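You operate a simulated robot arm through the tools that you are given. There is no shell and no other tool.

The job below is to be done with a simulated two-armed robot. You get a single attempt, and the scene is never put back.

TASK
Tape the two sheet ends together on the splice plate.
Fine: shut both clamps, lay the tape strip on the joint, press till the bubbles go, lift the press lever.

Only the result counts: the job must be done as asked and must still hold three seconds after the hand-in. Knocking over, shifting, dropping, spilling or breaking anything else fails it. Flat cloth is picked up by pressing the open fingertips on it (5 to 10 N) and closing them slowly along it; thin cloth reads only 2 to 8 mm in the jaws.

THE ROBOT
Two 7-joint arms with fingered hands on one trunk that stands fixed in place. Base frame: the origin is at the foot of the trunk, x ahead of it, y to its left, z up; the work surface is at about z = 850. Lengths are in mm, angles in degrees, forces in N, time in s.
The left shoulder is at [57, 158, 1219], the right one opposite. With the tool pointing down near the work surface each hand reaches from about 380 to 840 mm from the base axis, measured 20 degrees to its own side. Payload 4 kg a hand.
The TCP of each hand is the grasp point between the finger pads, 30 mm short of the fingertips. In the tool frame z runs along the fingers and y along their closing line. The gripper opens to 104 mm. The gripper's body begins 35 mm behind the TCP. The gripper is a hand of 4 fingers: y runs from the thumb to the fingers, the wrist lies at [-15, -104, -178] in the tool frame, and closing takes about 1.5 s.
Orientation is that of the tool frame in the base frame, as a unit quaternion [x, y, z, w]. With the fingers straight down and the wrist toward the robot, the tool's x, y and z point along [0, 1, 0], [1, 0, 0] and [0, 0, -1] of the base frame.

THE INTERFACE
- The arms move only by the tool drive_tool. It takes "left_deltas", "right_deltas" or both (then of equal length, played together; a hand with none holds still); each is a list of rows, each a list of 6 numbers: the shift along the tool's x, y, z in units of 200 mm (1.0 is 200 mm), then the turn, a rotation vector about the tool's x, y, z in units of 45 degrees (1.0 is 45 degrees). In form: [[dx, dy, dz, wx, wy, wz], ...]. A call has 1 to 20 rows; each row is the pose to reach, as a shift and turn from the pose commanded when the call began, along the tool's axes at that moment. "left_jaw" and "right_jaw" are, for a hand that has rows, the gripper command, from -1 (fully open) to 1 (shut), values between in proportion, set as the call begins (left out, the last holds). A call with a number of a shift or a turn outside -1 to 1 is refused whole. Each row takes 0.2 s and may step no farther than 50 mm and 8.6 degrees from the row before; otherwise, or with a gripper value out of range, the whole call is refused. Where a pose cannot be reached the arm comes as near as it can. A force on the tool above 70 N (or 10 N above the force at the start of the call, whichever is more), or a blocked arm, ends the call early, and 0.2 s more pass. Each finger travels about 45 mm/s and halts on what it meets, pressing with about 30 N; the grip force reading is that of the motor and also rises with nothing between the fingers. The clock runs only during rows and for 0.2 s after the last one: add rows that repeat a pose to give the fingers time. It gives the time, the measured TCP pose, the force on the tool (base axes), the opening and the grip force at its end, in the units of the frame above (readings bear some noise), with the torque about the TCP (base axes, N m) and any sound that the robot's microphone picked up.
- Cameras (640 x 400 px; columns grow to the right, rows downward): "scene" is now at [125.8, 2.2, 1411]; the picture's right is [0.03, -1.00, -0.00], its down [-0.47, -0.01, -0.88] and it looks along [0.88, 0.03, -0.48] (base axes); focal length 234 px, centre (320, 200). "left" rides on the left gripper at [-61, -92, -130] in its tool frame; the picture's right is [-0.81, -0.27, 0.52], its down [0.53, -0.71, 0.46] and it looks along [0.24, 0.65, 0.72] (tool axes); focal length 275 px, centre (320, 200). "right" rides on the right gripper at [61, -92, -131] in its tool frame; the picture's right is [-0.81, 0.28, -0.52], its down [-0.53, -0.71, 0.46] and it looks along [-0.24, 0.64, 0.73] (tool axes); focal length 275 px, centre (320, 200). There is no depth. A picture from a camera that has moved, and an enlarged one, comes with that camera's place and axes in the base frame and with its lens. The place of the scene camera against the robot may be out by one fixed shift of up to 18 mm in any direction.
- capture(camera): a new picture of that camera. The clock stands still meanwhile.
- slide_trunk(by): slides the trunk up (or, below 0, down) by that many mm; the arms and the scene camera ride with it, the base frame stays. It gives what a move gives, with no picture.
- finger_targets(index, middle, ring, thumb_bend, thumb_turn, hand): sets how far each is bent, from 0 (flat) to 1 (curled in); at 0.3 the hand is open as for a grip, at 0.7 the pads meet at the TCP. One left out holds its place. A second passes; each finger stops where it meets its share of the squeeze, and holds until it gets a number again. A gripper value or a shape takes the hand back. It gives what a move gives, with no picture; readings hold the bend of each and the force on the fingers (four entries, about 0 where the hand has none), thumb and palm. thumb_turn goes from beside the hand (0) to across from the fingers (1), as for a grip.
- grasp_type(shape, hand): the hand has 4 fingers and takes this shape, open, in about a second: jaw (thumb against the fingers, like two jaws); tri (thumb and two fingers); tip (a fingertip pinch); poke (one finger out to press); point (the index stretched); flat (the hand flat); cup (the hand cupped); fist (a fist). The gripper value then closes the fingers along that shape, each until it touches; the sizes above hold for jaw. It gives what a move gives, with no picture.
- pan_tilt(pan, tilt): turns the head with the scene camera to pan (to the left, within 80 degrees either way) and tilt (down, from -29 to 69), counted from straight ahead of the robot. It gives what a move gives.
- inspect(camera, box): a new picture of the part [left, top, right, bottom] of that camera's present view, enlarged. The clock stands still meanwhile.
- sign_off(): hands the job in; it is judged then, once.

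Places have to be worked out from the pictures, the camera data and where the tool is seen. Open the grippers and draw the arms clear of the work before you hand the job in, unless the task says otherwise.

The tools are called as name(argument=value, ...) on one line, values as JSON. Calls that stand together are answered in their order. drive_tool: Moves the arms, as the interface text tells. Its arguments: {"type":"object","properties":{"left_deltas":{"type":"array","items":{"type":"array","items":{"type":"number"}}},"left_jaw":{"type":"number"},"right_deltas":{"type":"array","items":{"type":"array","items":{"type":"number"}}},"right_jaw":{"type":"number"}},"required":[]} The other tools are called the same way: slide_trunk (by) slides the trunk up or down; grasp_type (shape, hand) gives the hand a shape; finger_targets (index, middle, ring, thumb_bend, thumb_turn, hand) moves the fingers one by one; pan_tilt (pan, tilt) turns the head that bears the scene camera; capture (camera) takes a picture; inspect (camera, box) takes an enlarged picture of a part of a camera's view; sign_off () hands the job in.

At the start:

```text
t: 0.0
left_eef_pos: [558.3, 170.5, 1303.9]
left_orientation: [0.707, 0.707, -0.001, 0.0]
left_contact_force: [0.3, 0.4, -0.2]
left_torque: [0.0, -0.01, -0.03]
left_grip_width: 103.5
left_finger_force: 0.1
left_shape: jaw
left_bend: [0.3, 0.3, 0.3, 0.3, 0.98]
left_finger forces: [0.1, 0.0, 0.0, 0.0, 0.0, 0.0]
right_eef_pos: [587.8, -219.2, 1307.3]
right_orientation: [0.707, 0.707, 0.0, 0.001]
right_contact_force: [-0.4, 0.7, -0.6]
right_torque: [0.0, 0.01, -0.01]
right_grip_width: 103.5
right_finger_force: 0.0
right_shape: jaw
right_bend: [0.3, 0.3, 0.3, 0.3, 0.98]
right_finger forces: [0.1, 0.1, 0.0, 0.0, 0.0, 0.0]
trunk travel left (down, up): [-425.0, 82.0]
head pan, tilt: [1.8, 27.6]
```

scene: 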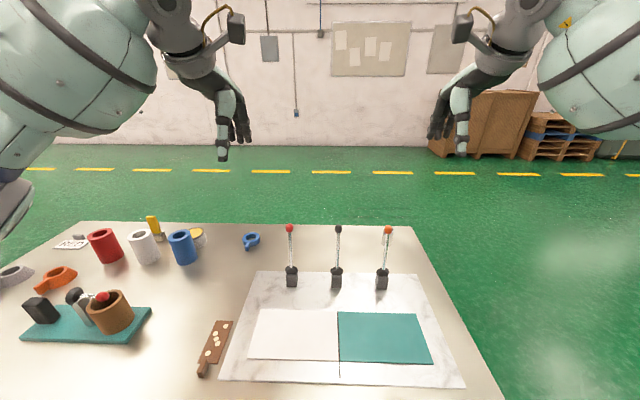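
right: 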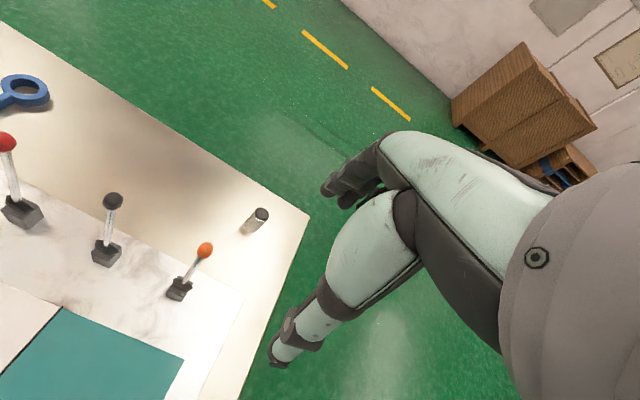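
left: 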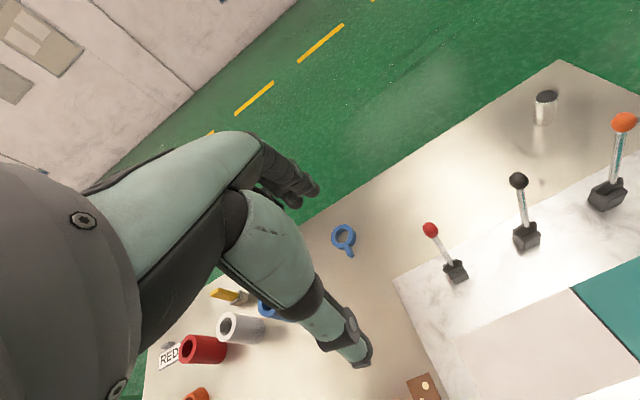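

I'll begin by looking closer at the splice plate, levers and the tape with the scene camera before moving anything.

inspect(camera="scene", box=[220, 210, 480, 390])

inspect(camera="scene", box=[0, 200, 260, 390])

inspect(camera="scene", box=[270, 210, 420, 300])

```text
2.22 times, centred on (350, 300) of scene
camera zoom: at [125.8, 2.2, 1411.0], right [0.03, -1.0, 0.0], down [-0.47, -0.01, -0.88], along [0.88, 0.03, -0.48], focal length 521 px, centre (253, -22)
```

zoom: 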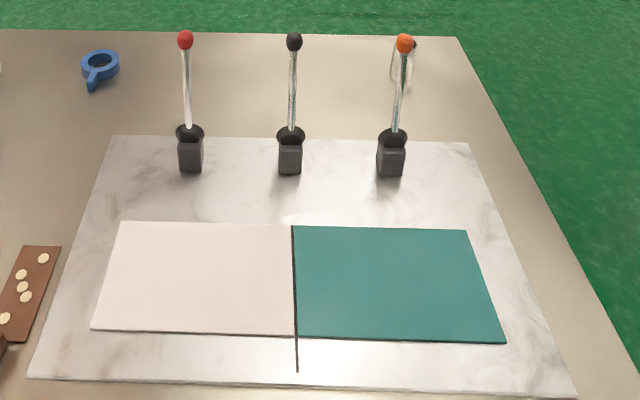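

```text
2.11 times, centred on (130, 295) of scene
camera zoom: at [125.8, 2.2, 1411.0], right [0.03, -1.0, 0.0], down [-0.47, -0.01, -0.88], along [0.88, 0.03, -0.48], focal length 493 px, centre (720, 0)
```

zoom: 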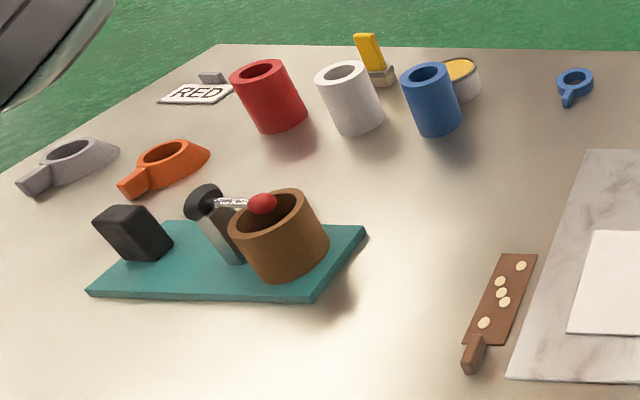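

```text
4.27 times, centred on (345, 255) of scene
camera zoom: at [125.8, 2.2, 1411.0], right [0.03, -1.0, 0.0], down [-0.47, -0.01, -0.88], along [0.88, 0.03, -0.48], focal length 1000 px, centre (213, -35)
```

zoom: 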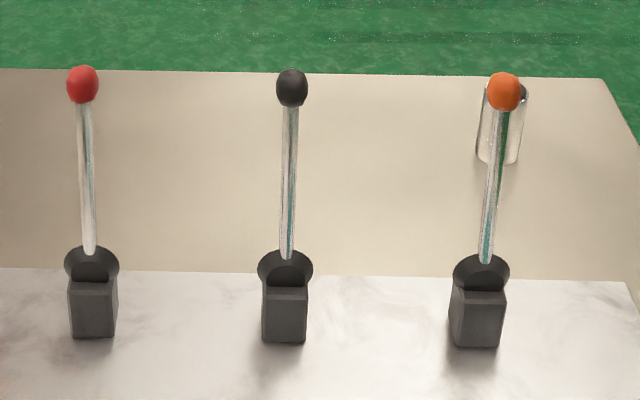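

The levers sit near x=630, y≈105/-25/-158, and the joint runs along x at y≈-28. The brown dotted strip at about (440, 262) may be the tape. I tilt the head down to see the near part of the table before deciding.

pan_tilt(pan=12, tilt=50)

capture(camera="scene")

```text
t: 0.9
left_eef_pos: [541.9, 169.7, 1312.7]
left_orientation: [0.707, 0.707, 0.005, 0.003]
left_contact_force: [-1.0, -0.1, -1.1]
left_torque: [-0.02, -0.04, 0.02]
left_grip_width: 103.6
left_finger_force: 0.1
left_shape: jaw
left_bend: [0.3, 0.3, 0.3, 0.3, 0.98]
left_finger forces: [0.0, 0.1, 0.0, 0.0, 0.0, 0.0]
right_eef_pos: [570.1, -219.1, 1315.8]
right_orientation: [0.708, 0.707, 0.005, 0.005]
right_contact_force: [-0.3, -1.0, -0.9]
right_torque: [0.0, -0.01, 0.01]
right_grip_width: 104.2
right_finger_force: 0.0
right_shape: jaw
right_bend: [0.3, 0.3, 0.3, 0.3, 0.98]
right_finger forces: [0.0, 0.0, 0.1, 0.0, 0.1, 0.1]
trunk travel left (down, up): [-425.0, 82.0]
head pan, tilt: [12.0, 50.0]
```

```text
taken
camera scene: at [108.2, 15.3, 1378.1], right [0.21, -0.98, 0.0], down [-0.76, -0.16, -0.63], along [0.62, 0.13, -0.77], focal length 234 px, centre (320, 200)
```

scene: 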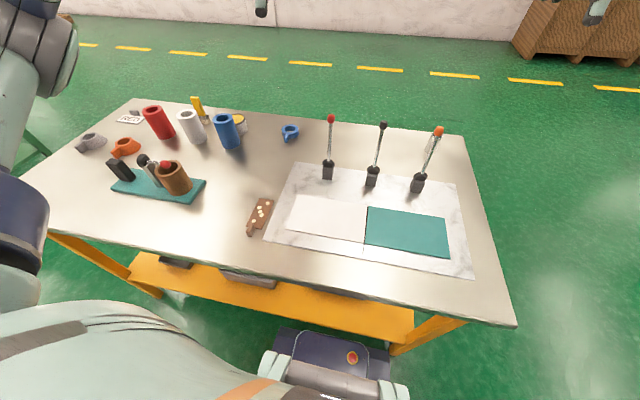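

Nearer pictures of the strip, plate and levers from this angle will help; the clock stands still for these.

inspect(camera="scene", box=[230, 100, 480, 280])

inspect(camera="scene", box=[60, 90, 310, 250])

inspect(camera="scene", box=[235, 190, 295, 240])

inspect(camera="scene", box=[310, 105, 450, 200])

```text
2.22 times, centred on (355, 190) of scene
camera zoom: at [108.2, 15.3, 1378.1], right [0.21, -0.98, 0.0], down [-0.76, -0.16, -0.63], along [0.62, 0.13, -0.77], focal length 521 px, centre (242, 222)
```

zoom: 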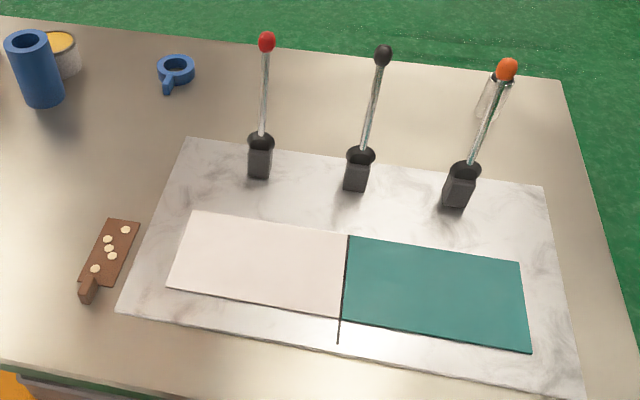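

```text
2.50 times, centred on (185, 170) of scene
camera zoom: at [108.2, 15.3, 1378.1], right [0.21, -0.98, 0.0], down [-0.76, -0.16, -0.63], along [0.62, 0.13, -0.77], focal length 586 px, centre (658, 275)
```

zoom: 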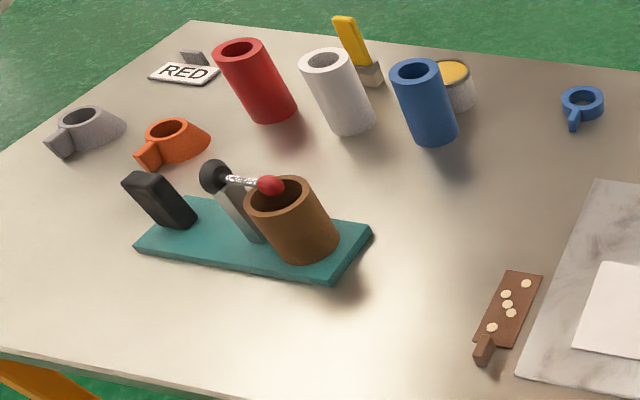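

```text
8.00 times, centred on (265, 215) of scene
camera zoom: at [108.2, 15.3, 1378.1], right [0.21, -0.98, 0.0], down [-0.76, -0.16, -0.63], along [0.62, 0.13, -0.77], focal length 1874 px, centre (760, 80)
```

zoom: 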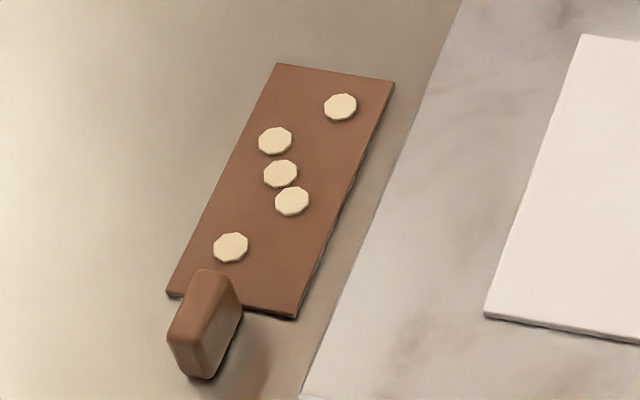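

```text
4.21 times, centred on (380, 152) of scene
camera zoom: at [108.2, 15.3, 1378.1], right [0.21, -0.98, 0.0], down [-0.76, -0.16, -0.63], along [0.62, 0.13, -0.77], focal length 987 px, centre (67, 400)
```

zoom: 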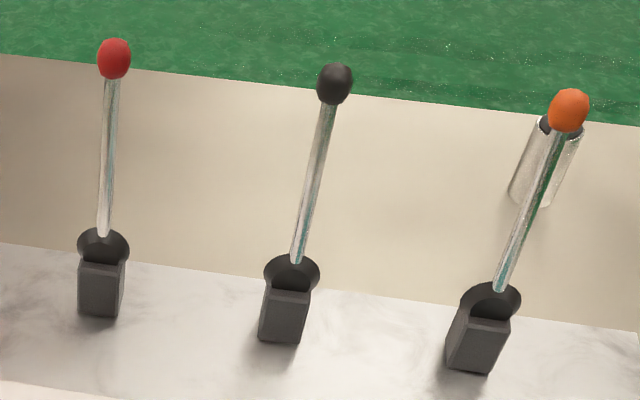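

The strip at the left has an upright tab and five bubble-like dots, so it is the tape. I look at the levers through the wrist cameras to learn their hinge axis.

inspect(camera="right", box=[0, 120, 280, 320])

inspect(camera="left", box=[400, 80, 640, 300])

```text
2.00 times, centred on (140, 220) of right
camera zoom: at [475.5, -158.5, 1443.2], right [0.27, -0.81, 0.52], down [-0.71, -0.53, -0.46], along [0.65, -0.25, -0.72], focal length 551 px, centre (680, 160)
```

zoom: 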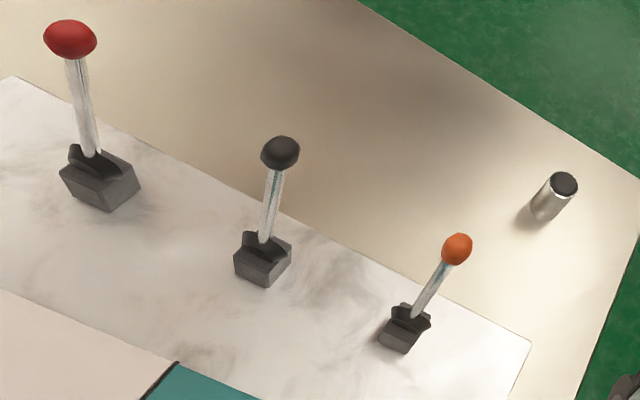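

```text
1.82 times, centred on (520, 190) of left
camera zoom: at [448.6, 110.9, 1441.5], right [-0.27, -0.81, -0.52], down [-0.71, 0.53, -0.46], along [0.65, 0.25, -0.72], focal length 500 px, centre (-44, 218)
```

zoom: 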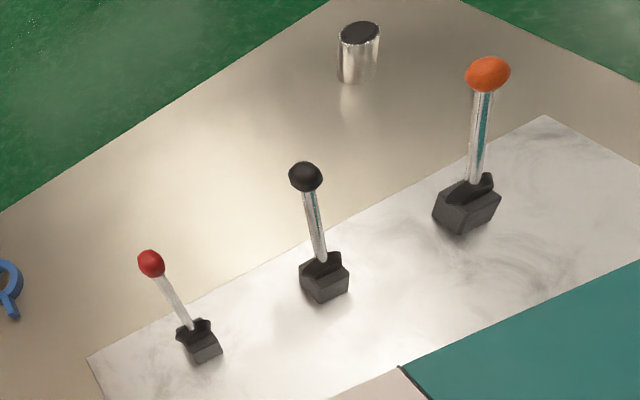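

From both wrist cameras I get the lever knobs at about (651, 103/-29/-161, 1033), with rods leaning back ~8° and leaving the block near (632, y, 905). I lower the right hand in free air in front of the levers for a closer look at the hinges.

drive_tool(right_deltas=[[0.084, -0.073, 0.2, 0, 0, 0], [0.168, -0.146, 0.4, 0, 0, 0], [0.252, -0.219, 0.6, 0, 0, 0], [0.336, -0.292, 0.8, 0, 0, 0], [0.42, -0.365, 1.0, 0, 0, 0]])

capture(camera="right")

```text
t: 2.1
left_eef_pos: [542.7, 170.3, 1311.2]
left_orientation: [0.707, 0.707, 0.005, 0.004]
left_contact_force: [0.1, 0.3, 0.1]
left_torque: [-0.03, -0.02, 0.02]
left_grip_width: 103.9
left_finger_force: 0.0
left_shape: jaw
left_bend: [0.3, 0.3, 0.3, 0.3, 0.98]
left_finger forces: [0.0, 0.1, 0.0, 0.1, 0.0, 0.0]
right_eef_pos: [500.2, -135.6, 1113.5]
right_orientation: [0.708, 0.706, 0.003, 0.005]
right_contact_force: [0.1, 0.0, -0.2]
right_torque: [0.01, 0.02, 0.03]
right_grip_width: 103.9
right_finger_force: 0.0
right_shape: jaw
right_bend: [0.3, 0.3, 0.3, 0.3, 0.98]
right_finger forces: [0.1, 0.0, 0.0, 0.1, 0.0, 0.0]
trunk travel left (down, up): [-425.0, 82.0]
head pan, tilt: [12.0, 50.0]
```

```text
taken
camera right: at [405.5, -74.8, 1241.6], right [0.27, -0.81, 0.52], down [-0.71, -0.53, -0.46], along [0.65, -0.25, -0.72], focal length 275 px, centre (320, 200)
```

right: 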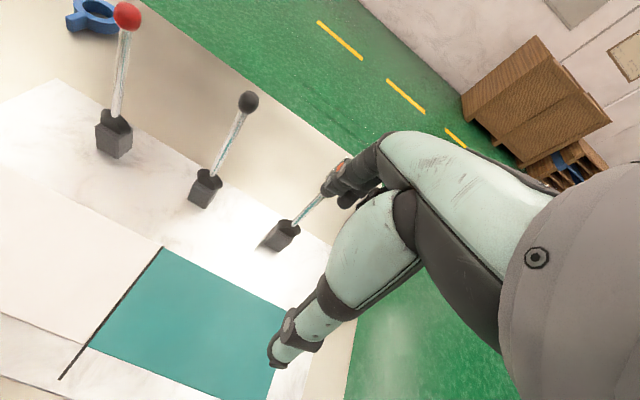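

The measured TCP matches the command within ~3 mm. I enlarge the lever bases.

inspect(camera="right", box=[80, 80, 280, 220])

inspect(camera="right", box=[70, 0, 170, 180])

inspect(camera="right", box=[160, 70, 280, 220])

```text
2.86 times, centred on (180, 150) of right
camera zoom: at [405.5, -74.8, 1241.6], right [0.27, -0.81, 0.52], down [-0.71, -0.53, -0.46], along [0.65, -0.25, -0.72], focal length 786 px, centre (720, 343)
```

zoom: 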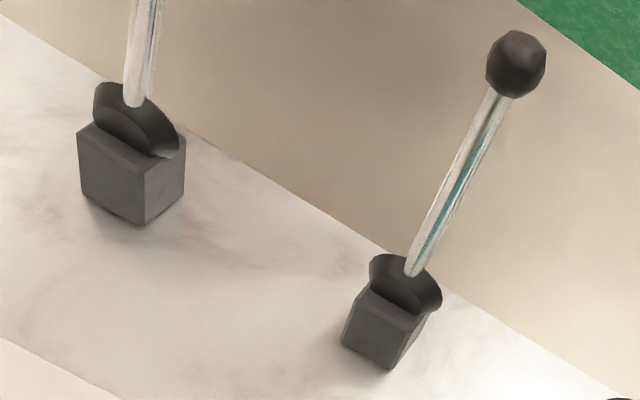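

```text
2.22 times, centred on (120, 90) of right
camera zoom: at [405.5, -74.8, 1241.6], right [0.27, -0.81, 0.52], down [-0.71, -0.53, -0.46], along [0.65, -0.25, -0.72], focal length 612 px, centre (764, 444)
```

zoom: 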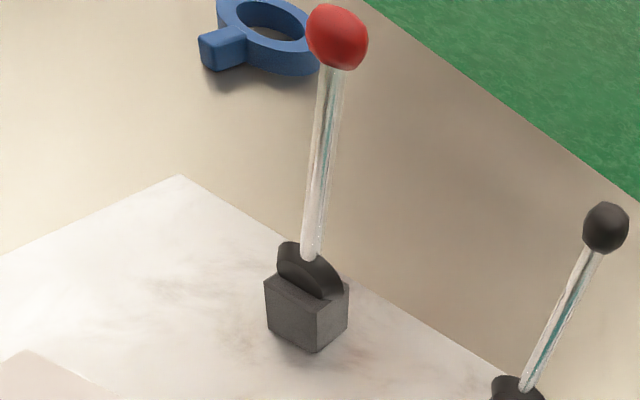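

```text
2.67 times, centred on (220, 145) of right
camera zoom: at [405.5, -74.8, 1241.6], right [0.27, -0.81, 0.52], down [-0.71, -0.53, -0.46], along [0.65, -0.25, -0.72], focal length 734 px, centre (587, 347)
```

zoom: 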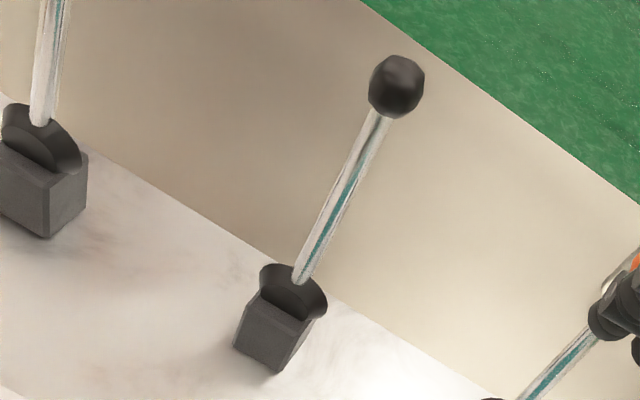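

The right fingertips have a clear path over the orange lever. I move the right hand above the orange knob at (650, -161) keeping 35 mm of clearance, then check before lowering.

drive_tool(right_deltas=[[-0.032, 0.188, 0, 0, 0, 0], [-0.064, 0.375, 0, 0, 0, 0], [-0.095, 0.563, 0, 0, 0, 0], [-0.127, 0.75, 0, 0, 0, 0], [-0.127, 0.75, 0, 0, 0, 0]])

pan_tilt(pan=-5, tilt=35)

capture(camera="scene")

capture(camera="left")

capture(camera="right")

```text
t: 3.3
left_eef_pos: [541.9, 170.6, 1311.4]
left_orientation: [0.707, 0.707, 0.005, 0.004]
left_contact_force: [-0.3, -1.4, 0.0]
left_torque: [0.0, 0.0, 0.02]
left_grip_width: 104.0
left_finger_force: 0.0
left_shape: jaw
left_bend: [0.3, 0.3, 0.3, 0.3, 0.98]
left_finger forces: [0.0, 0.0, 0.0, 0.1, 0.0, 0.0]
right_eef_pos: [648.4, -161.9, 1115.3]
right_orientation: [0.707, 0.707, 0.004, 0.006]
right_contact_force: [-0.2, 0.6, -0.3]
right_torque: [-0.02, 0.0, 0.03]
right_grip_width: 104.0
right_finger_force: 0.0
right_shape: jaw
right_bend: [0.3, 0.3, 0.3, 0.3, 0.98]
right_finger forces: [0.0, 0.0, 0.1, 0.1, 0.0, 0.0]
trunk travel left (down, up): [-425.0, 82.0]
head pan, tilt: [12.0, 50.0]
```

```text
t: 4.1
left_eef_pos: [542.8, 170.9, 1310.7]
left_orientation: [0.707, 0.707, 0.005, 0.004]
left_contact_force: [0.2, -0.5, 0.3]
left_torque: [0.02, -0.01, -0.02]
left_grip_width: 103.8
left_finger_force: 0.1
left_shape: jaw
left_bend: [0.3, 0.3, 0.3, 0.3, 0.98]
left_finger forces: [0.1, 0.1, 0.0, 0.0, 0.0, 0.0]
right_eef_pos: [649.3, -162.9, 1116.0]
right_orientation: [0.708, 0.706, 0.004, 0.005]
right_contact_force: [0.8, 0.2, -1.2]
right_torque: [-0.01, 0.02, -0.03]
right_grip_width: 103.7
right_finger_force: 0.1
right_shape: jaw
right_bend: [0.3, 0.3, 0.3, 0.3, 0.98]
right_finger forces: [0.0, 0.0, 0.0, 0.0, 0.1, 0.0]
trunk travel left (down, up): [-425.0, 82.0]
head pan, tilt: [-5.0, 35.0]
```

```text
taken
camera scene: at [121.9, -8.3, 1399.4], right [-0.09, -1.0, 0.0], down [-0.58, 0.05, -0.81], along [0.81, -0.07, -0.59], focal length 234 px, centre (320, 200)
```

scene: 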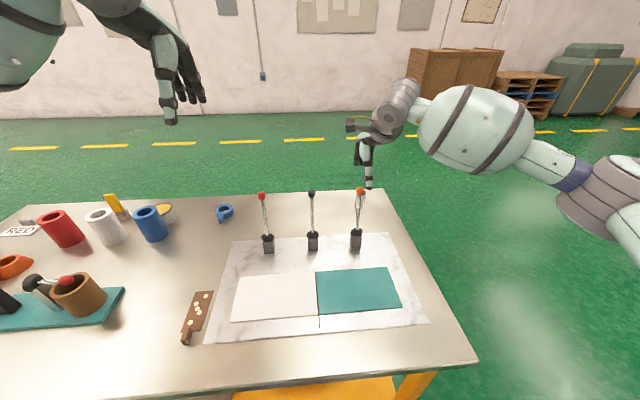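

```text
taken
camera left: at [449.9, 111.0, 1441.2], right [-0.27, -0.81, -0.52], down [-0.71, 0.53, -0.46], along [0.65, 0.25, -0.72], focal length 275 px, centre (320, 200)
```

left: 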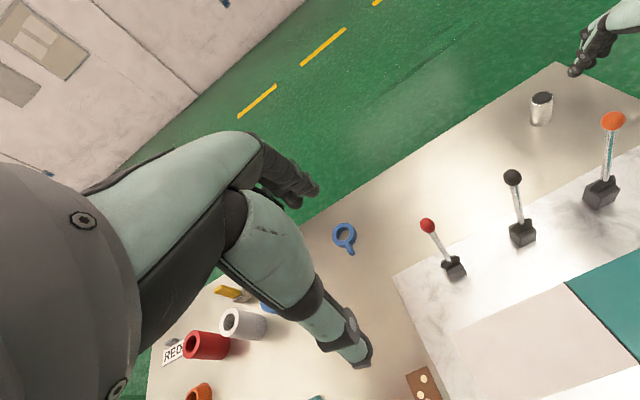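

```text
taken
camera right: at [554.6, -101.0, 1243.8], right [0.27, -0.81, 0.52], down [-0.71, -0.53, -0.46], along [0.65, -0.25, -0.72], focal length 275 px, centre (320, 200)
```

right: 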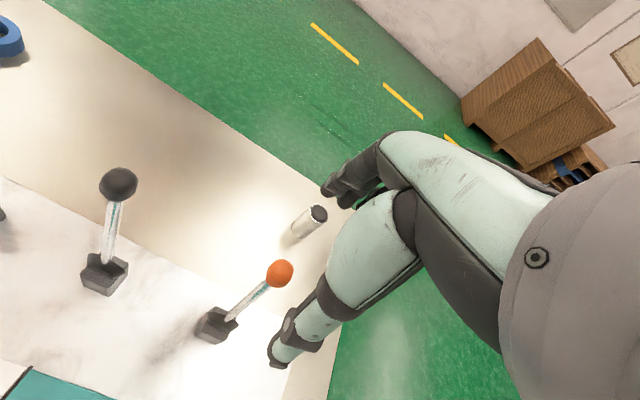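

The knob sits between thumb and fingers in the right camera's view. I lower the right hand ~70 mm so the fingertips reach just below the knob, still open.

drive_tool(right_deltas=[[0.005, 0.005, 0.12, 0, 0, 0], [0.005, 0.005, 0.24, 0, 0, 0], [0.005, 0.005, 0.35, 0, 0, 0], [0.005, 0.005, 0.35, 0, 0, 0]])

capture(camera="right")

inspect(camera="scene", box=[300, 100, 480, 260])

```text
t: 5.1
left_eef_pos: [543.2, 170.4, 1310.0]
left_orientation: [0.708, 0.706, 0.005, 0.004]
left_contact_force: [0.2, 1.0, 0.4]
left_torque: [-0.02, 0.01, -0.01]
left_grip_width: 104.0
left_finger_force: 0.0
left_shape: jaw
left_bend: [0.3, 0.3, 0.3, 0.3, 0.98]
left_finger forces: [0.1, 0.0, 0.0, 0.0, 0.1, 0.1]
right_eef_pos: [649.1, -160.6, 1046.4]
right_orientation: [0.708, 0.707, 0.004, 0.005]
right_contact_force: [0.1, 0.2, 0.0]
right_torque: [0.02, 0.01, -0.01]
right_grip_width: 104.1
right_finger_force: 0.1
right_shape: jaw
right_bend: [0.3, 0.3, 0.3, 0.3, 0.98]
right_finger forces: [0.1, 0.1, 0.0, 0.0, 0.0, 0.1]
trunk travel left (down, up): [-425.0, 82.0]
head pan, tilt: [-5.0, 35.0]
```

```text
taken
camera right: at [556.0, -99.5, 1173.9], right [0.27, -0.81, 0.52], down [-0.71, -0.53, -0.46], along [0.65, -0.25, -0.72], focal length 275 px, centre (320, 200)
```

right: 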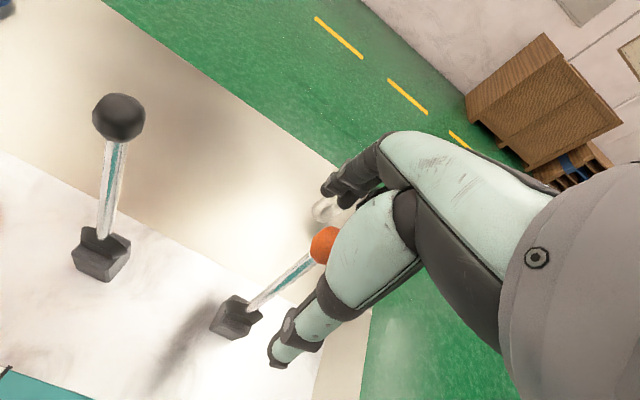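

```text
2.50 times, centred on (390, 180) of scene
camera zoom: at [122.0, -8.3, 1399.5], right [-0.09, -1.0, 0.0], down [-0.58, 0.05, -0.81], along [0.81, -0.07, -0.58], focal length 586 px, centre (145, 250)
```

zoom: 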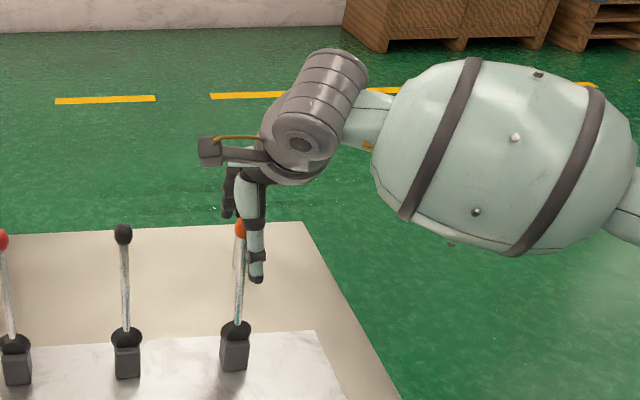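

The orange knob is between thumb and fingers, about 12 mm below the TCP. I partly close the jaw to ~42 mm so it loosely straddles the 24 mm knob.

drive_tool(right_deltas=[[0, 0, 0, 0, 0, 0], [0, 0, 0, 0, 0, 0], [0, 0, 0, 0, 0, 0], [0, 0, 0, 0, 0, 0], [0, 0, 0, 0, 0, 0]], right_jaw=0.2)

capture(camera="right")

inspect(camera="scene", box=[320, 140, 420, 260])

```text
t: 6.3
left_eef_pos: [542.7, 169.3, 1312.0]
left_orientation: [0.708, 0.707, 0.005, 0.003]
left_contact_force: [0.0, -0.1, -0.2]
left_torque: [-0.01, 0.01, -0.01]
left_grip_width: 104.0
left_finger_force: 0.2
left_shape: jaw
left_bend: [0.3, 0.3, 0.3, 0.3, 0.98]
left_finger forces: [0.0, 0.0, 0.0, 0.0, 0.0, 0.0]
right_eef_pos: [649.9, -161.6, 1045.4]
right_orientation: [0.707, 0.707, 0.004, 0.006]
right_contact_force: [-0.4, -0.3, -0.2]
right_torque: [0.01, -0.05, 0.02]
right_grip_width: 42.3
right_finger_force: 0.0
right_shape: jaw
right_bend: [0.74, 0.49, 0.46, 0.72, 1.0]
right_finger forces: [0.1, 0.0, 0.0, 0.0, 0.0, 0.0]
trunk travel left (down, up): [-425.0, 82.0]
head pan, tilt: [-5.0, 35.0]
```

```text
taken
camera right: at [556.0, -99.6, 1174.1], right [0.27, -0.81, 0.52], down [-0.71, -0.53, -0.46], along [0.65, -0.25, -0.72], focal length 275 px, centre (320, 200)
```

right: 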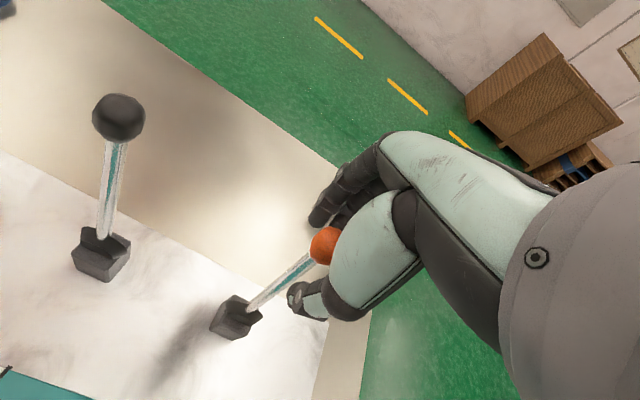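

```text
3.33 times, centred on (370, 200) of scene
camera zoom: at [122.0, -8.3, 1399.4], right [-0.09, -1.0, 0.0], down [-0.58, 0.05, -0.81], along [0.81, -0.07, -0.58], focal length 781 px, centre (153, 200)
```

zoom: 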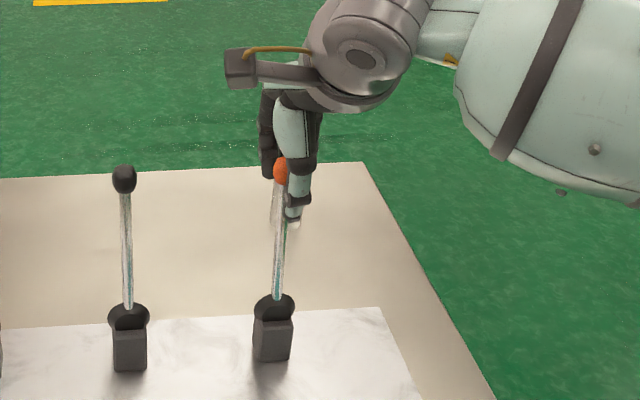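

The thumb is in front and the fingers behind the knob. I pull slowly toward the robot ~55 mm in small steps and watch force and sound to learn the hinge direction.

drive_tool(right_deltas=[[0, -0.04, -0.005, 0, 0, 0], [0, -0.08, -0.008, 0, 0, 0], [0, -0.12, -0.01, 0, 0, 0], [0, -0.16, -0.01, 0, 0, 0], [0, -0.2, -0.005, 0, 0, 0]])

inspect(camera="scene", box=[300, 140, 440, 280])

capture(camera="right")

```text
t: 7.5
left_eef_pos: [543.6, 170.7, 1311.4]
left_orientation: [0.707, 0.707, 0.005, 0.004]
left_contact_force: [0.5, -1.2, -0.1]
left_torque: [0.02, -0.01, 0.0]
left_grip_width: 103.8
left_finger_force: 0.0
left_shape: jaw
left_bend: [0.3, 0.3, 0.3, 0.3, 0.98]
left_finger forces: [0.1, 0.1, 0.0, 0.1, 0.1, 0.0]
right_eef_pos: [612.3, -160.1, 1046.2]
right_orientation: [0.708, 0.706, 0.004, 0.004]
right_contact_force: [0.8, 0.2, -0.7]
right_torque: [0.01, 0.0, 0.02]
right_grip_width: 42.4
right_finger_force: 0.0
right_shape: jaw
right_bend: [0.74, 0.49, 0.46, 0.72, 1.0]
right_finger forces: [0.5, 0.2, 0.0, 0.0, 0.0, 0.1]
trunk travel left (down, up): [-425.0, 82.0]
head pan, tilt: [-5.0, 35.0]
```

```text
2.86 times, centred on (370, 210) of scene
camera zoom: at [121.9, -8.4, 1399.5], right [-0.09, -1.0, 0.0], down [-0.58, 0.05, -0.81], along [0.81, -0.07, -0.58], focal length 670 px, centre (177, 171)
```

zoom: 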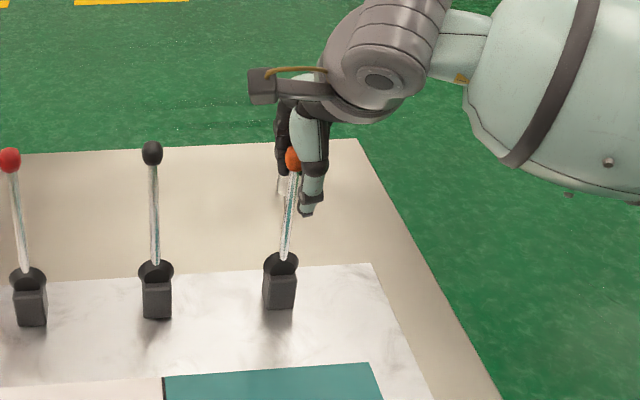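

```text
taken
camera right: at [518.0, -99.5, 1173.5], right [0.27, -0.81, 0.52], down [-0.71, -0.53, -0.46], along [0.65, -0.25, -0.72], focal length 275 px, centre (320, 200)
```

right: 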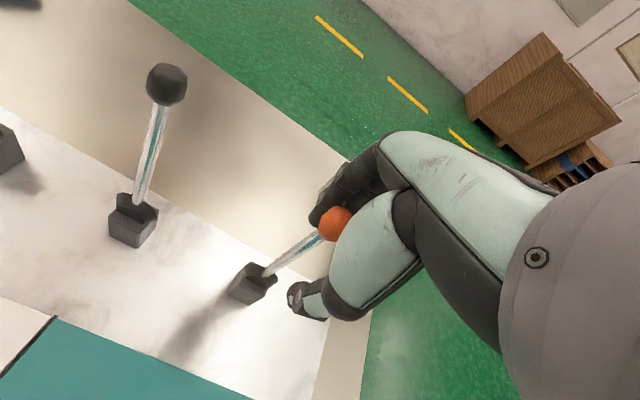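

The lever follows toward the robot with almost no force (≈1 N), so it hinges about the y axis. I continue along the arc to about 30°.

drive_tool(right_deltas=[[0, -0.06, 0.005, 0, 0, 0], [0, -0.12, 0.015, 0, 0, 0], [0, -0.18, 0.03, 0, 0, 0], [0, -0.24, 0.05, 0, 0, 0], [0, -0.3, 0.075, 0, 0, 0], [0, -0.335, 0.09, 0, 0, 0]])

inspect(camera="scene", box=[280, 140, 440, 300])

capture(camera="right")

```text
t: 8.9
left_eef_pos: [542.9, 170.7, 1312.9]
left_orientation: [0.707, 0.707, 0.005, 0.004]
left_contact_force: [-0.2, 0.3, 0.3]
left_torque: [0.01, 0.02, -0.01]
left_grip_width: 103.8
left_finger_force: 0.1
left_shape: jaw
left_bend: [0.3, 0.3, 0.3, 0.3, 0.98]
left_finger forces: [0.0, 0.1, 0.0, 0.0, 0.0, 0.1]
right_eef_pos: [545.4, -160.3, 1028.1]
right_orientation: [0.708, 0.706, 0.004, 0.005]
right_contact_force: [-0.2, 0.5, -0.4]
right_torque: [0.02, -0.01, 0.01]
right_grip_width: 42.0
right_finger_force: 0.0
right_shape: jaw
right_bend: [0.74, 0.49, 0.46, 0.72, 1.0]
right_finger forces: [0.2, 0.0, 0.0, 0.1, 0.0, 0.0]
trunk travel left (down, up): [-425.0, 82.0]
head pan, tilt: [-5.0, 35.0]
```

```text
2.50 times, centred on (360, 220) of scene
camera zoom: at [121.9, -8.4, 1399.5], right [-0.09, -1.0, 0.0], down [-0.58, 0.05, -0.81], along [0.81, -0.07, -0.58], focal length 586 px, centre (220, 150)
```

zoom: 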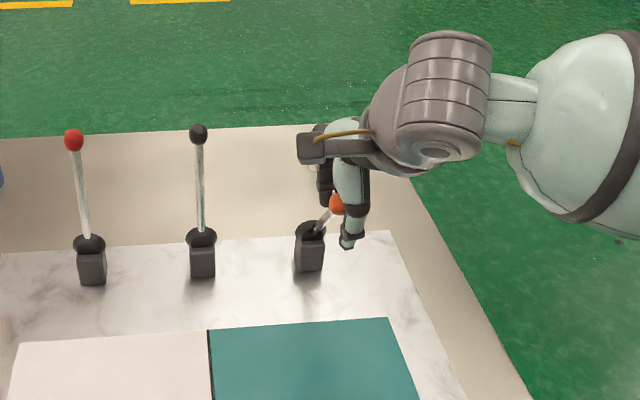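

```text
taken
camera right: at [451.3, -98.7, 1155.7], right [0.27, -0.81, 0.52], down [-0.71, -0.53, -0.46], along [0.65, -0.25, -0.72], focal length 275 px, centre (320, 200)
```

right: 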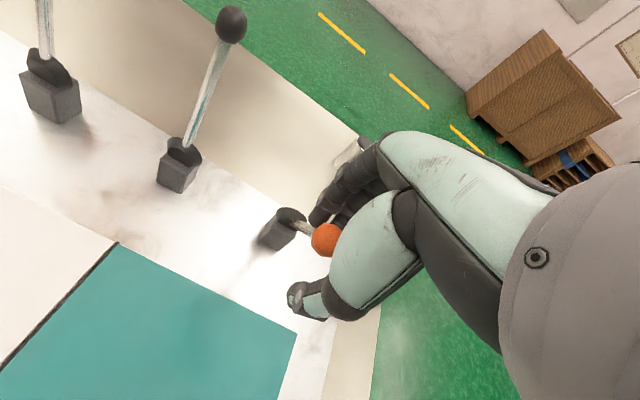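

The lever is now ~35-40° toward the robot, still with no click or resistance. I continue the arc down to about 60°.

drive_tool(right_deltas=[[0, -0.04, 0.025, 0, 0, 0], [0, -0.077, 0.055, 0, 0, 0], [0, -0.117, 0.09, 0, 0, 0], [0, -0.157, 0.125, 0, 0, 0], [0, -0.192, 0.165, 0, 0, 0], [0, -0.227, 0.205, 0, 0, 0], [0, -0.252, 0.242, 0, 0, 0], [0, -0.277, 0.28, 0, 0, 0]])

inspect(camera="scene", box=[280, 140, 440, 300])

capture(camera="right")

```text
t: 10.7
left_eef_pos: [543.2, 169.0, 1311.2]
left_orientation: [0.708, 0.707, 0.005, 0.003]
left_contact_force: [-0.6, -0.4, 0.5]
left_torque: [0.02, 0.01, 0.01]
left_grip_width: 104.0
left_finger_force: 0.0
left_shape: jaw
left_bend: [0.3, 0.3, 0.3, 0.3, 0.98]
left_finger forces: [0.0, 0.0, 0.0, 0.1, 0.0, 0.0]
right_eef_pos: [490.1, -160.7, 971.0]
right_orientation: [0.707, 0.707, 0.004, 0.004]
right_contact_force: [0.2, -0.1, 0.7]
right_torque: [-0.03, -0.02, 0.01]
right_grip_width: 42.1
right_finger_force: 0.1
right_shape: jaw
right_bend: [0.74, 0.49, 0.46, 0.72, 1.0]
right_finger forces: [0.1, 0.0, 0.0, 0.0, 0.0, 0.0]
trunk travel left (down, up): [-425.0, 82.0]
head pan, tilt: [-5.0, 35.0]
```

```text
2.50 times, centred on (360, 220) of scene
camera zoom: at [121.8, -8.4, 1399.5], right [-0.09, -1.0, 0.0], down [-0.58, 0.05, -0.81], along [0.81, -0.07, -0.58], focal length 586 px, centre (220, 150)
```

zoom: 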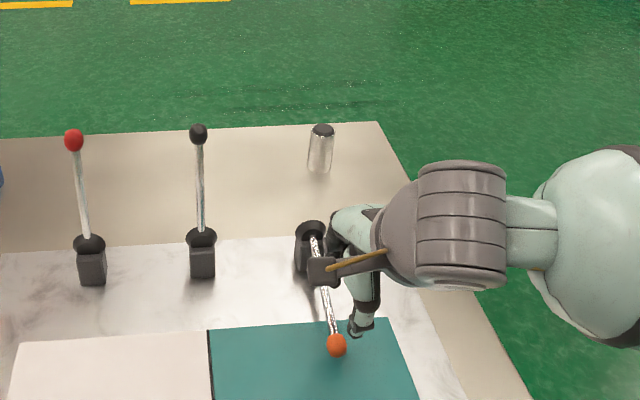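

```text
taken
camera right: at [395.8, -99.4, 1099.3], right [0.27, -0.81, 0.52], down [-0.71, -0.53, -0.46], along [0.65, -0.24, -0.72], focal length 275 px, centre (320, 200)
```

right: 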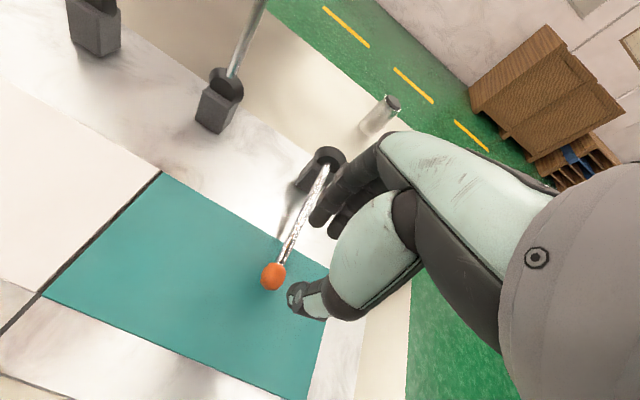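

The orange lever tipped over-centre and now lies down with its knob on the teal sheet near (495, -161, 870), i.e. the clamp looks shut. I lift the right hand straight up a little and look closer.

drive_tool(right_deltas=[[0, 0, -0.2, 0, 0, 0], [0, 0, -0.4, 0, 0, 0], [0, 0, -0.5, 0, 0, 0]], right_jaw=-0.2)

capture(camera="right")

inspect(camera="scene", box=[200, 200, 440, 350])

inspect(camera="left", box=[400, 80, 640, 300])

```text
t: 11.5
left_eef_pos: [542.6, 171.1, 1310.6]
left_orientation: [0.708, 0.707, 0.005, 0.004]
left_contact_force: [-0.9, 0.3, 0.5]
left_torque: [0.03, -0.01, -0.01]
left_grip_width: 104.1
left_finger_force: 0.1
left_shape: jaw
left_bend: [0.3, 0.3, 0.3, 0.3, 0.98]
left_finger forces: [0.0, 0.0, 0.1, 0.1, 0.1, 0.0]
right_eef_pos: [489.3, -160.5, 1068.5]
right_orientation: [0.707, 0.707, 0.004, 0.005]
right_contact_force: [0.2, 0.0, -0.5]
right_torque: [0.05, 0.0, 0.01]
right_grip_width: 62.1
right_finger_force: 0.1
right_shape: jaw
right_bend: [0.29, 0.41, 0.37, 0.65, 1.0]
right_finger forces: [0.0, 0.0, 0.0, 0.1, 0.1, 0.1]
trunk travel left (down, up): [-425.0, 82.0]
head pan, tilt: [-5.0, 35.0]
```

```text
taken
camera right: at [395.1, -99.1, 1198.2], right [0.27, -0.81, 0.52], down [-0.71, -0.53, -0.46], along [0.65, -0.24, -0.72], focal length 275 px, centre (320, 200)
```

right: 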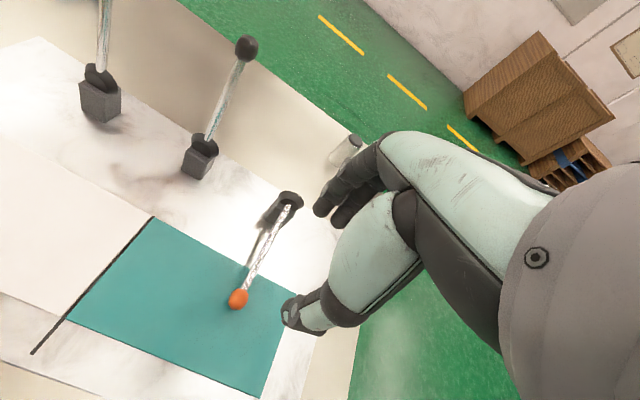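

```text
2.67 times, centred on (320, 275) of scene
camera zoom: at [122.0, -8.2, 1399.4], right [-0.09, -1.0, 0.0], down [-0.58, 0.05, -0.81], along [0.81, -0.07, -0.58], focal length 625 px, centre (320, 0)
```

zoom: 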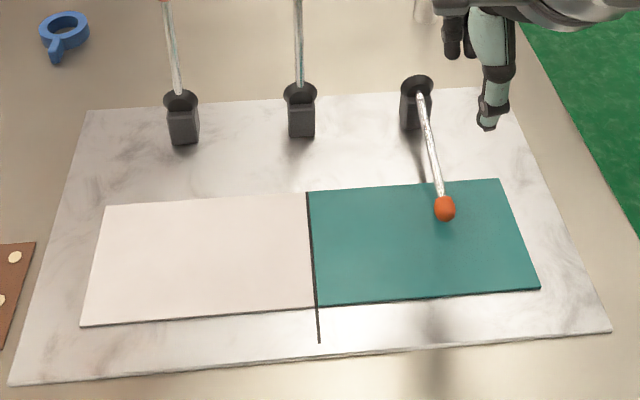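

```text
1.82 times, centred on (520, 190) of left
camera zoom: at [450.2, 111.1, 1441.1], right [-0.27, -0.81, -0.52], down [-0.71, 0.53, -0.46], along [0.65, 0.24, -0.72], focal length 500 px, centre (-44, 218)
```

zoom: 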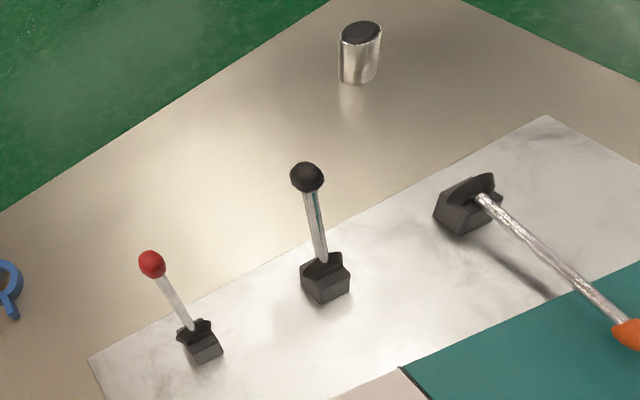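

The orange clamp lies flat with its knob on the teal sheet and nothing else moved. Now I bring the left hand above the red knob at (651, 103), staying ~50 mm clear of it.

drive_tool(left_deltas=[[-0.067, 0.108, 0.19, 0, 0, 0], [-0.134, 0.216, 0.38, 0, 0, 0], [-0.201, 0.324, 0.57, 0, 0, 0], [-0.268, 0.432, 0.76, 0, 0, 0], [-0.335, 0.54, 0.95, 0, 0, 0], [-0.335, 0.54, 0.95, 0, 0, 0]])

capture(camera="left")

```text
t: 12.9
left_eef_pos: [654.3, 102.7, 1122.5]
left_orientation: [0.707, 0.707, 0.005, 0.005]
left_contact_force: [-0.1, 0.1, 0.0]
left_torque: [0.01, 0.01, 0.01]
left_grip_width: 103.9
left_finger_force: 0.1
left_shape: jaw
left_bend: [0.3, 0.3, 0.3, 0.3, 0.98]
left_finger forces: [0.0, 0.0, 0.1, 0.1, 0.0, 0.0]
right_eef_pos: [489.4, -160.1, 1070.3]
right_orientation: [0.708, 0.706, 0.005, 0.006]
right_contact_force: [-0.6, -0.2, -0.3]
right_torque: [0.0, -0.03, -0.01]
right_grip_width: 61.8
right_finger_force: 0.1
right_shape: jaw
right_bend: [0.29, 0.41, 0.37, 0.65, 1.0]
right_finger forces: [0.0, 0.1, 0.1, 0.0, 0.0, 0.0]
trunk travel left (down, up): [-425.0, 82.0]
head pan, tilt: [-5.0, 35.0]
```

```text
taken
camera left: at [560.9, 43.6, 1251.5], right [-0.27, -0.81, -0.52], down [-0.71, 0.53, -0.46], along [0.65, 0.24, -0.72], focal length 275 px, centre (320, 200)
```

left: 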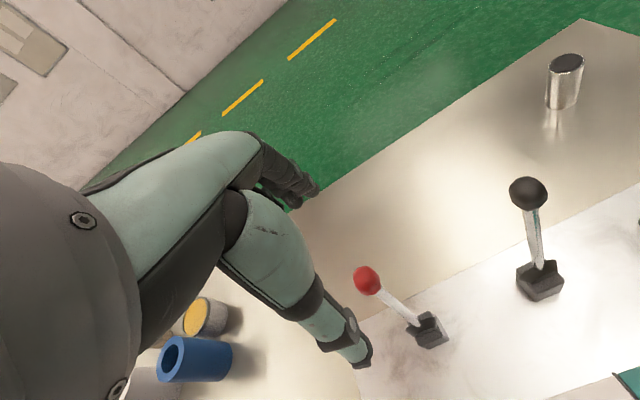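

The red knob works out at (652, 103), right under the left TCP. I lower the left hand so the knob is 12 mm below the TCP, then close to ~42 mm around it.

drive_tool(left_deltas=[[0, -0.01, 0.13, 0, 0, 0], [0, -0.015, 0.26, 0, 0, 0], [0, -0.015, 0.385, 0, 0, 0], [0, -0.015, 0.385, 0, 0, 0]])

drive_tool(left_deltas=[[0, 0, 0, 0, 0, 0], [0, 0, 0, 0, 0, 0], [0, 0, 0, 0, 0, 0], [0, 0, 0, 0, 0, 0], [0, 0, 0, 0, 0, 0]], left_jaw=0.2)

capture(camera="left")

inspect(camera="scene", box=[200, 120, 340, 260])

```text
t: 13.9
left_eef_pos: [652.8, 102.6, 1047.2]
left_orientation: [0.707, 0.707, 0.004, 0.005]
left_contact_force: [0.0, -0.8, 0.0]
left_torque: [0.01, 0.01, -0.04]
left_grip_width: 103.9
left_finger_force: 0.1
left_shape: jaw
left_bend: [0.3, 0.3, 0.3, 0.3, 0.98]
left_finger forces: [0.0, 0.1, 0.1, 0.0, 0.0, 0.0]
right_eef_pos: [490.1, -160.0, 1069.7]
right_orientation: [0.708, 0.706, 0.004, 0.005]
right_contact_force: [0.8, 0.0, -0.2]
right_torque: [0.01, 0.02, -0.01]
right_grip_width: 62.1
right_finger_force: 0.0
right_shape: jaw
right_bend: [0.29, 0.41, 0.37, 0.65, 1.0]
right_finger forces: [0.0, 0.0, 0.0, 0.0, 0.0, 0.1]
trunk travel left (down, up): [-425.0, 82.0]
head pan, tilt: [-5.0, 35.0]
```

```text
t: 15.1
left_eef_pos: [652.9, 103.7, 1047.9]
left_orientation: [0.707, 0.707, 0.004, 0.004]
left_contact_force: [-0.2, -0.4, 0.1]
left_torque: [-0.02, 0.03, -0.01]
left_grip_width: 41.8
left_finger_force: 0.0
left_shape: jaw
left_bend: [0.74, 0.49, 0.46, 0.72, 1.0]
left_finger forces: [0.1, 0.1, 0.1, 0.0, 0.1, 0.1]
right_eef_pos: [489.1, -161.1, 1070.0]
right_orientation: [0.708, 0.707, 0.004, 0.005]
right_contact_force: [0.0, -0.4, -0.2]
right_torque: [0.01, 0.0, -0.03]
right_grip_width: 62.0
right_finger_force: 0.0
right_shape: jaw
right_bend: [0.29, 0.41, 0.37, 0.65, 1.0]
right_finger forces: [0.0, 0.0, 0.1, 0.0, 0.0, 0.0]
trunk travel left (down, up): [-425.0, 82.0]
head pan, tilt: [-5.0, 35.0]
```

```text
taken
camera left: at [559.5, 44.0, 1177.6], right [-0.27, -0.81, -0.52], down [-0.71, 0.53, -0.46], along [0.65, 0.24, -0.72], focal length 275 px, centre (320, 200)
```

left: 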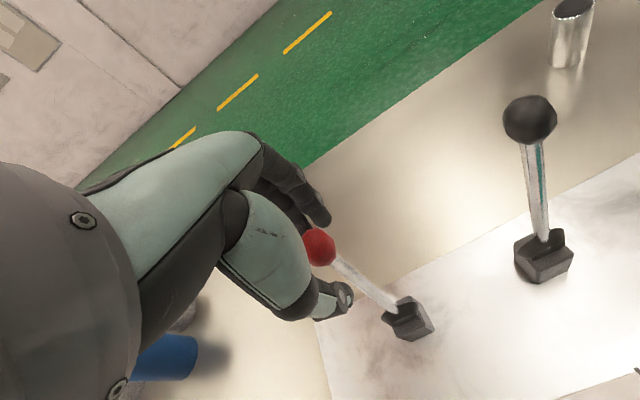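

```text
2.86 times, centred on (270, 190) of scene
camera zoom: at [122.0, -8.4, 1399.4], right [-0.09, -1.0, 0.0], down [-0.58, 0.05, -0.81], along [0.81, -0.07, -0.58], focal length 670 px, centre (463, 229)
```

zoom: 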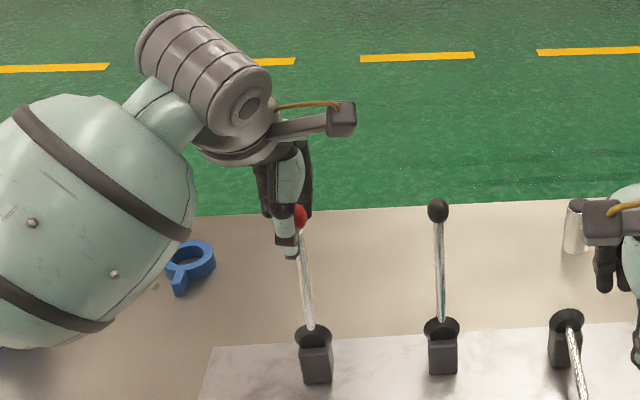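

The left hand straddles the red knob the same way. I pull it toward the robot along the same arc in small steps.

drive_tool(left_deltas=[[0, -0.06, -0.003, 0, 0, 0], [0, -0.12, -0.003, 0, 0, 0], [0, -0.18, 0.0, 0, 0, 0], [0, -0.24, 0.005, 0, 0, 0], [0, -0.295, 0.02, 0, 0, 0], [0, -0.35, 0.035, 0, 0, 0], [0, -0.4, 0.05, 0, 0, 0], [0, -0.45, 0.075, 0, 0, 0], [0, -0.5, 0.1, 0, 0, 0]])

inspect(camera="scene", box=[200, 140, 400, 320])

capture(camera="left")

```text
t: 17.1
left_eef_pos: [552.2, 103.1, 1023.2]
left_orientation: [0.707, 0.707, 0.005, 0.005]
left_contact_force: [0.5, -0.6, 0.7]
left_torque: [0.04, 0.02, 0.0]
left_grip_width: 41.9
left_finger_force: 0.0
left_shape: jaw
left_bend: [0.74, 0.49, 0.46, 0.72, 1.0]
left_finger forces: [0.2, 0.0, 0.0, 0.0, 0.1, 0.0]
right_eef_pos: [488.6, -161.0, 1069.9]
right_orientation: [0.708, 0.706, 0.004, 0.004]
right_contact_force: [-1.0, 0.7, -0.3]
right_torque: [-0.02, 0.0, 0.0]
right_grip_width: 62.2
right_finger_force: 0.1
right_shape: jaw
right_bend: [0.29, 0.41, 0.37, 0.65, 1.0]
right_finger forces: [0.1, 0.0, 0.1, 0.0, 0.1, 0.0]
trunk travel left (down, up): [-425.0, 82.0]
head pan, tilt: [-5.0, 35.0]
```

```text
2.22 times, centred on (300, 230) of scene
camera zoom: at [121.6, -8.3, 1399.5], right [-0.09, -1.0, 0.0], down [-0.58, 0.05, -0.81], along [0.81, -0.07, -0.58], focal length 521 px, centre (364, 133)
```

zoom: 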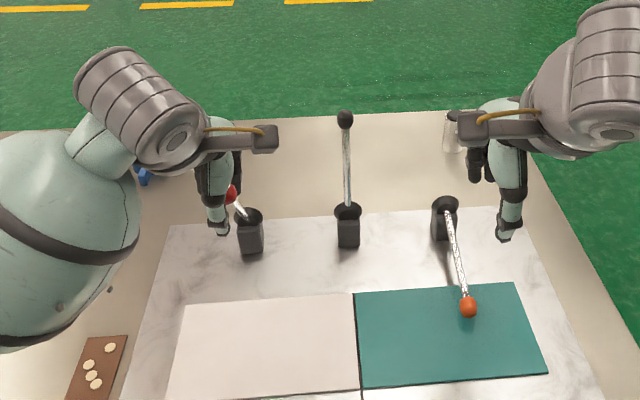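

```text
taken
camera left: at [458.6, 44.2, 1153.9], right [-0.27, -0.81, -0.52], down [-0.71, 0.53, -0.46], along [0.65, 0.24, -0.72], focal length 275 px, centre (320, 200)
```

left: 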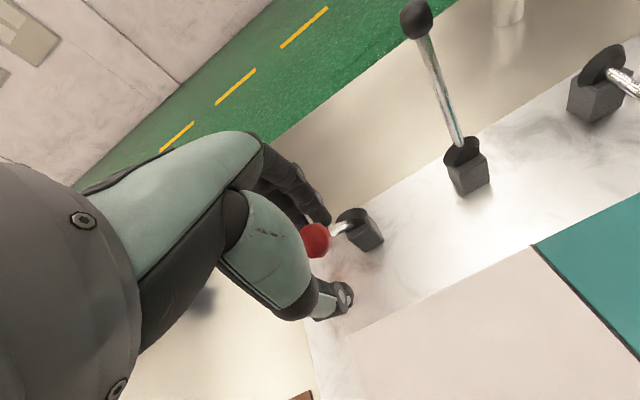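

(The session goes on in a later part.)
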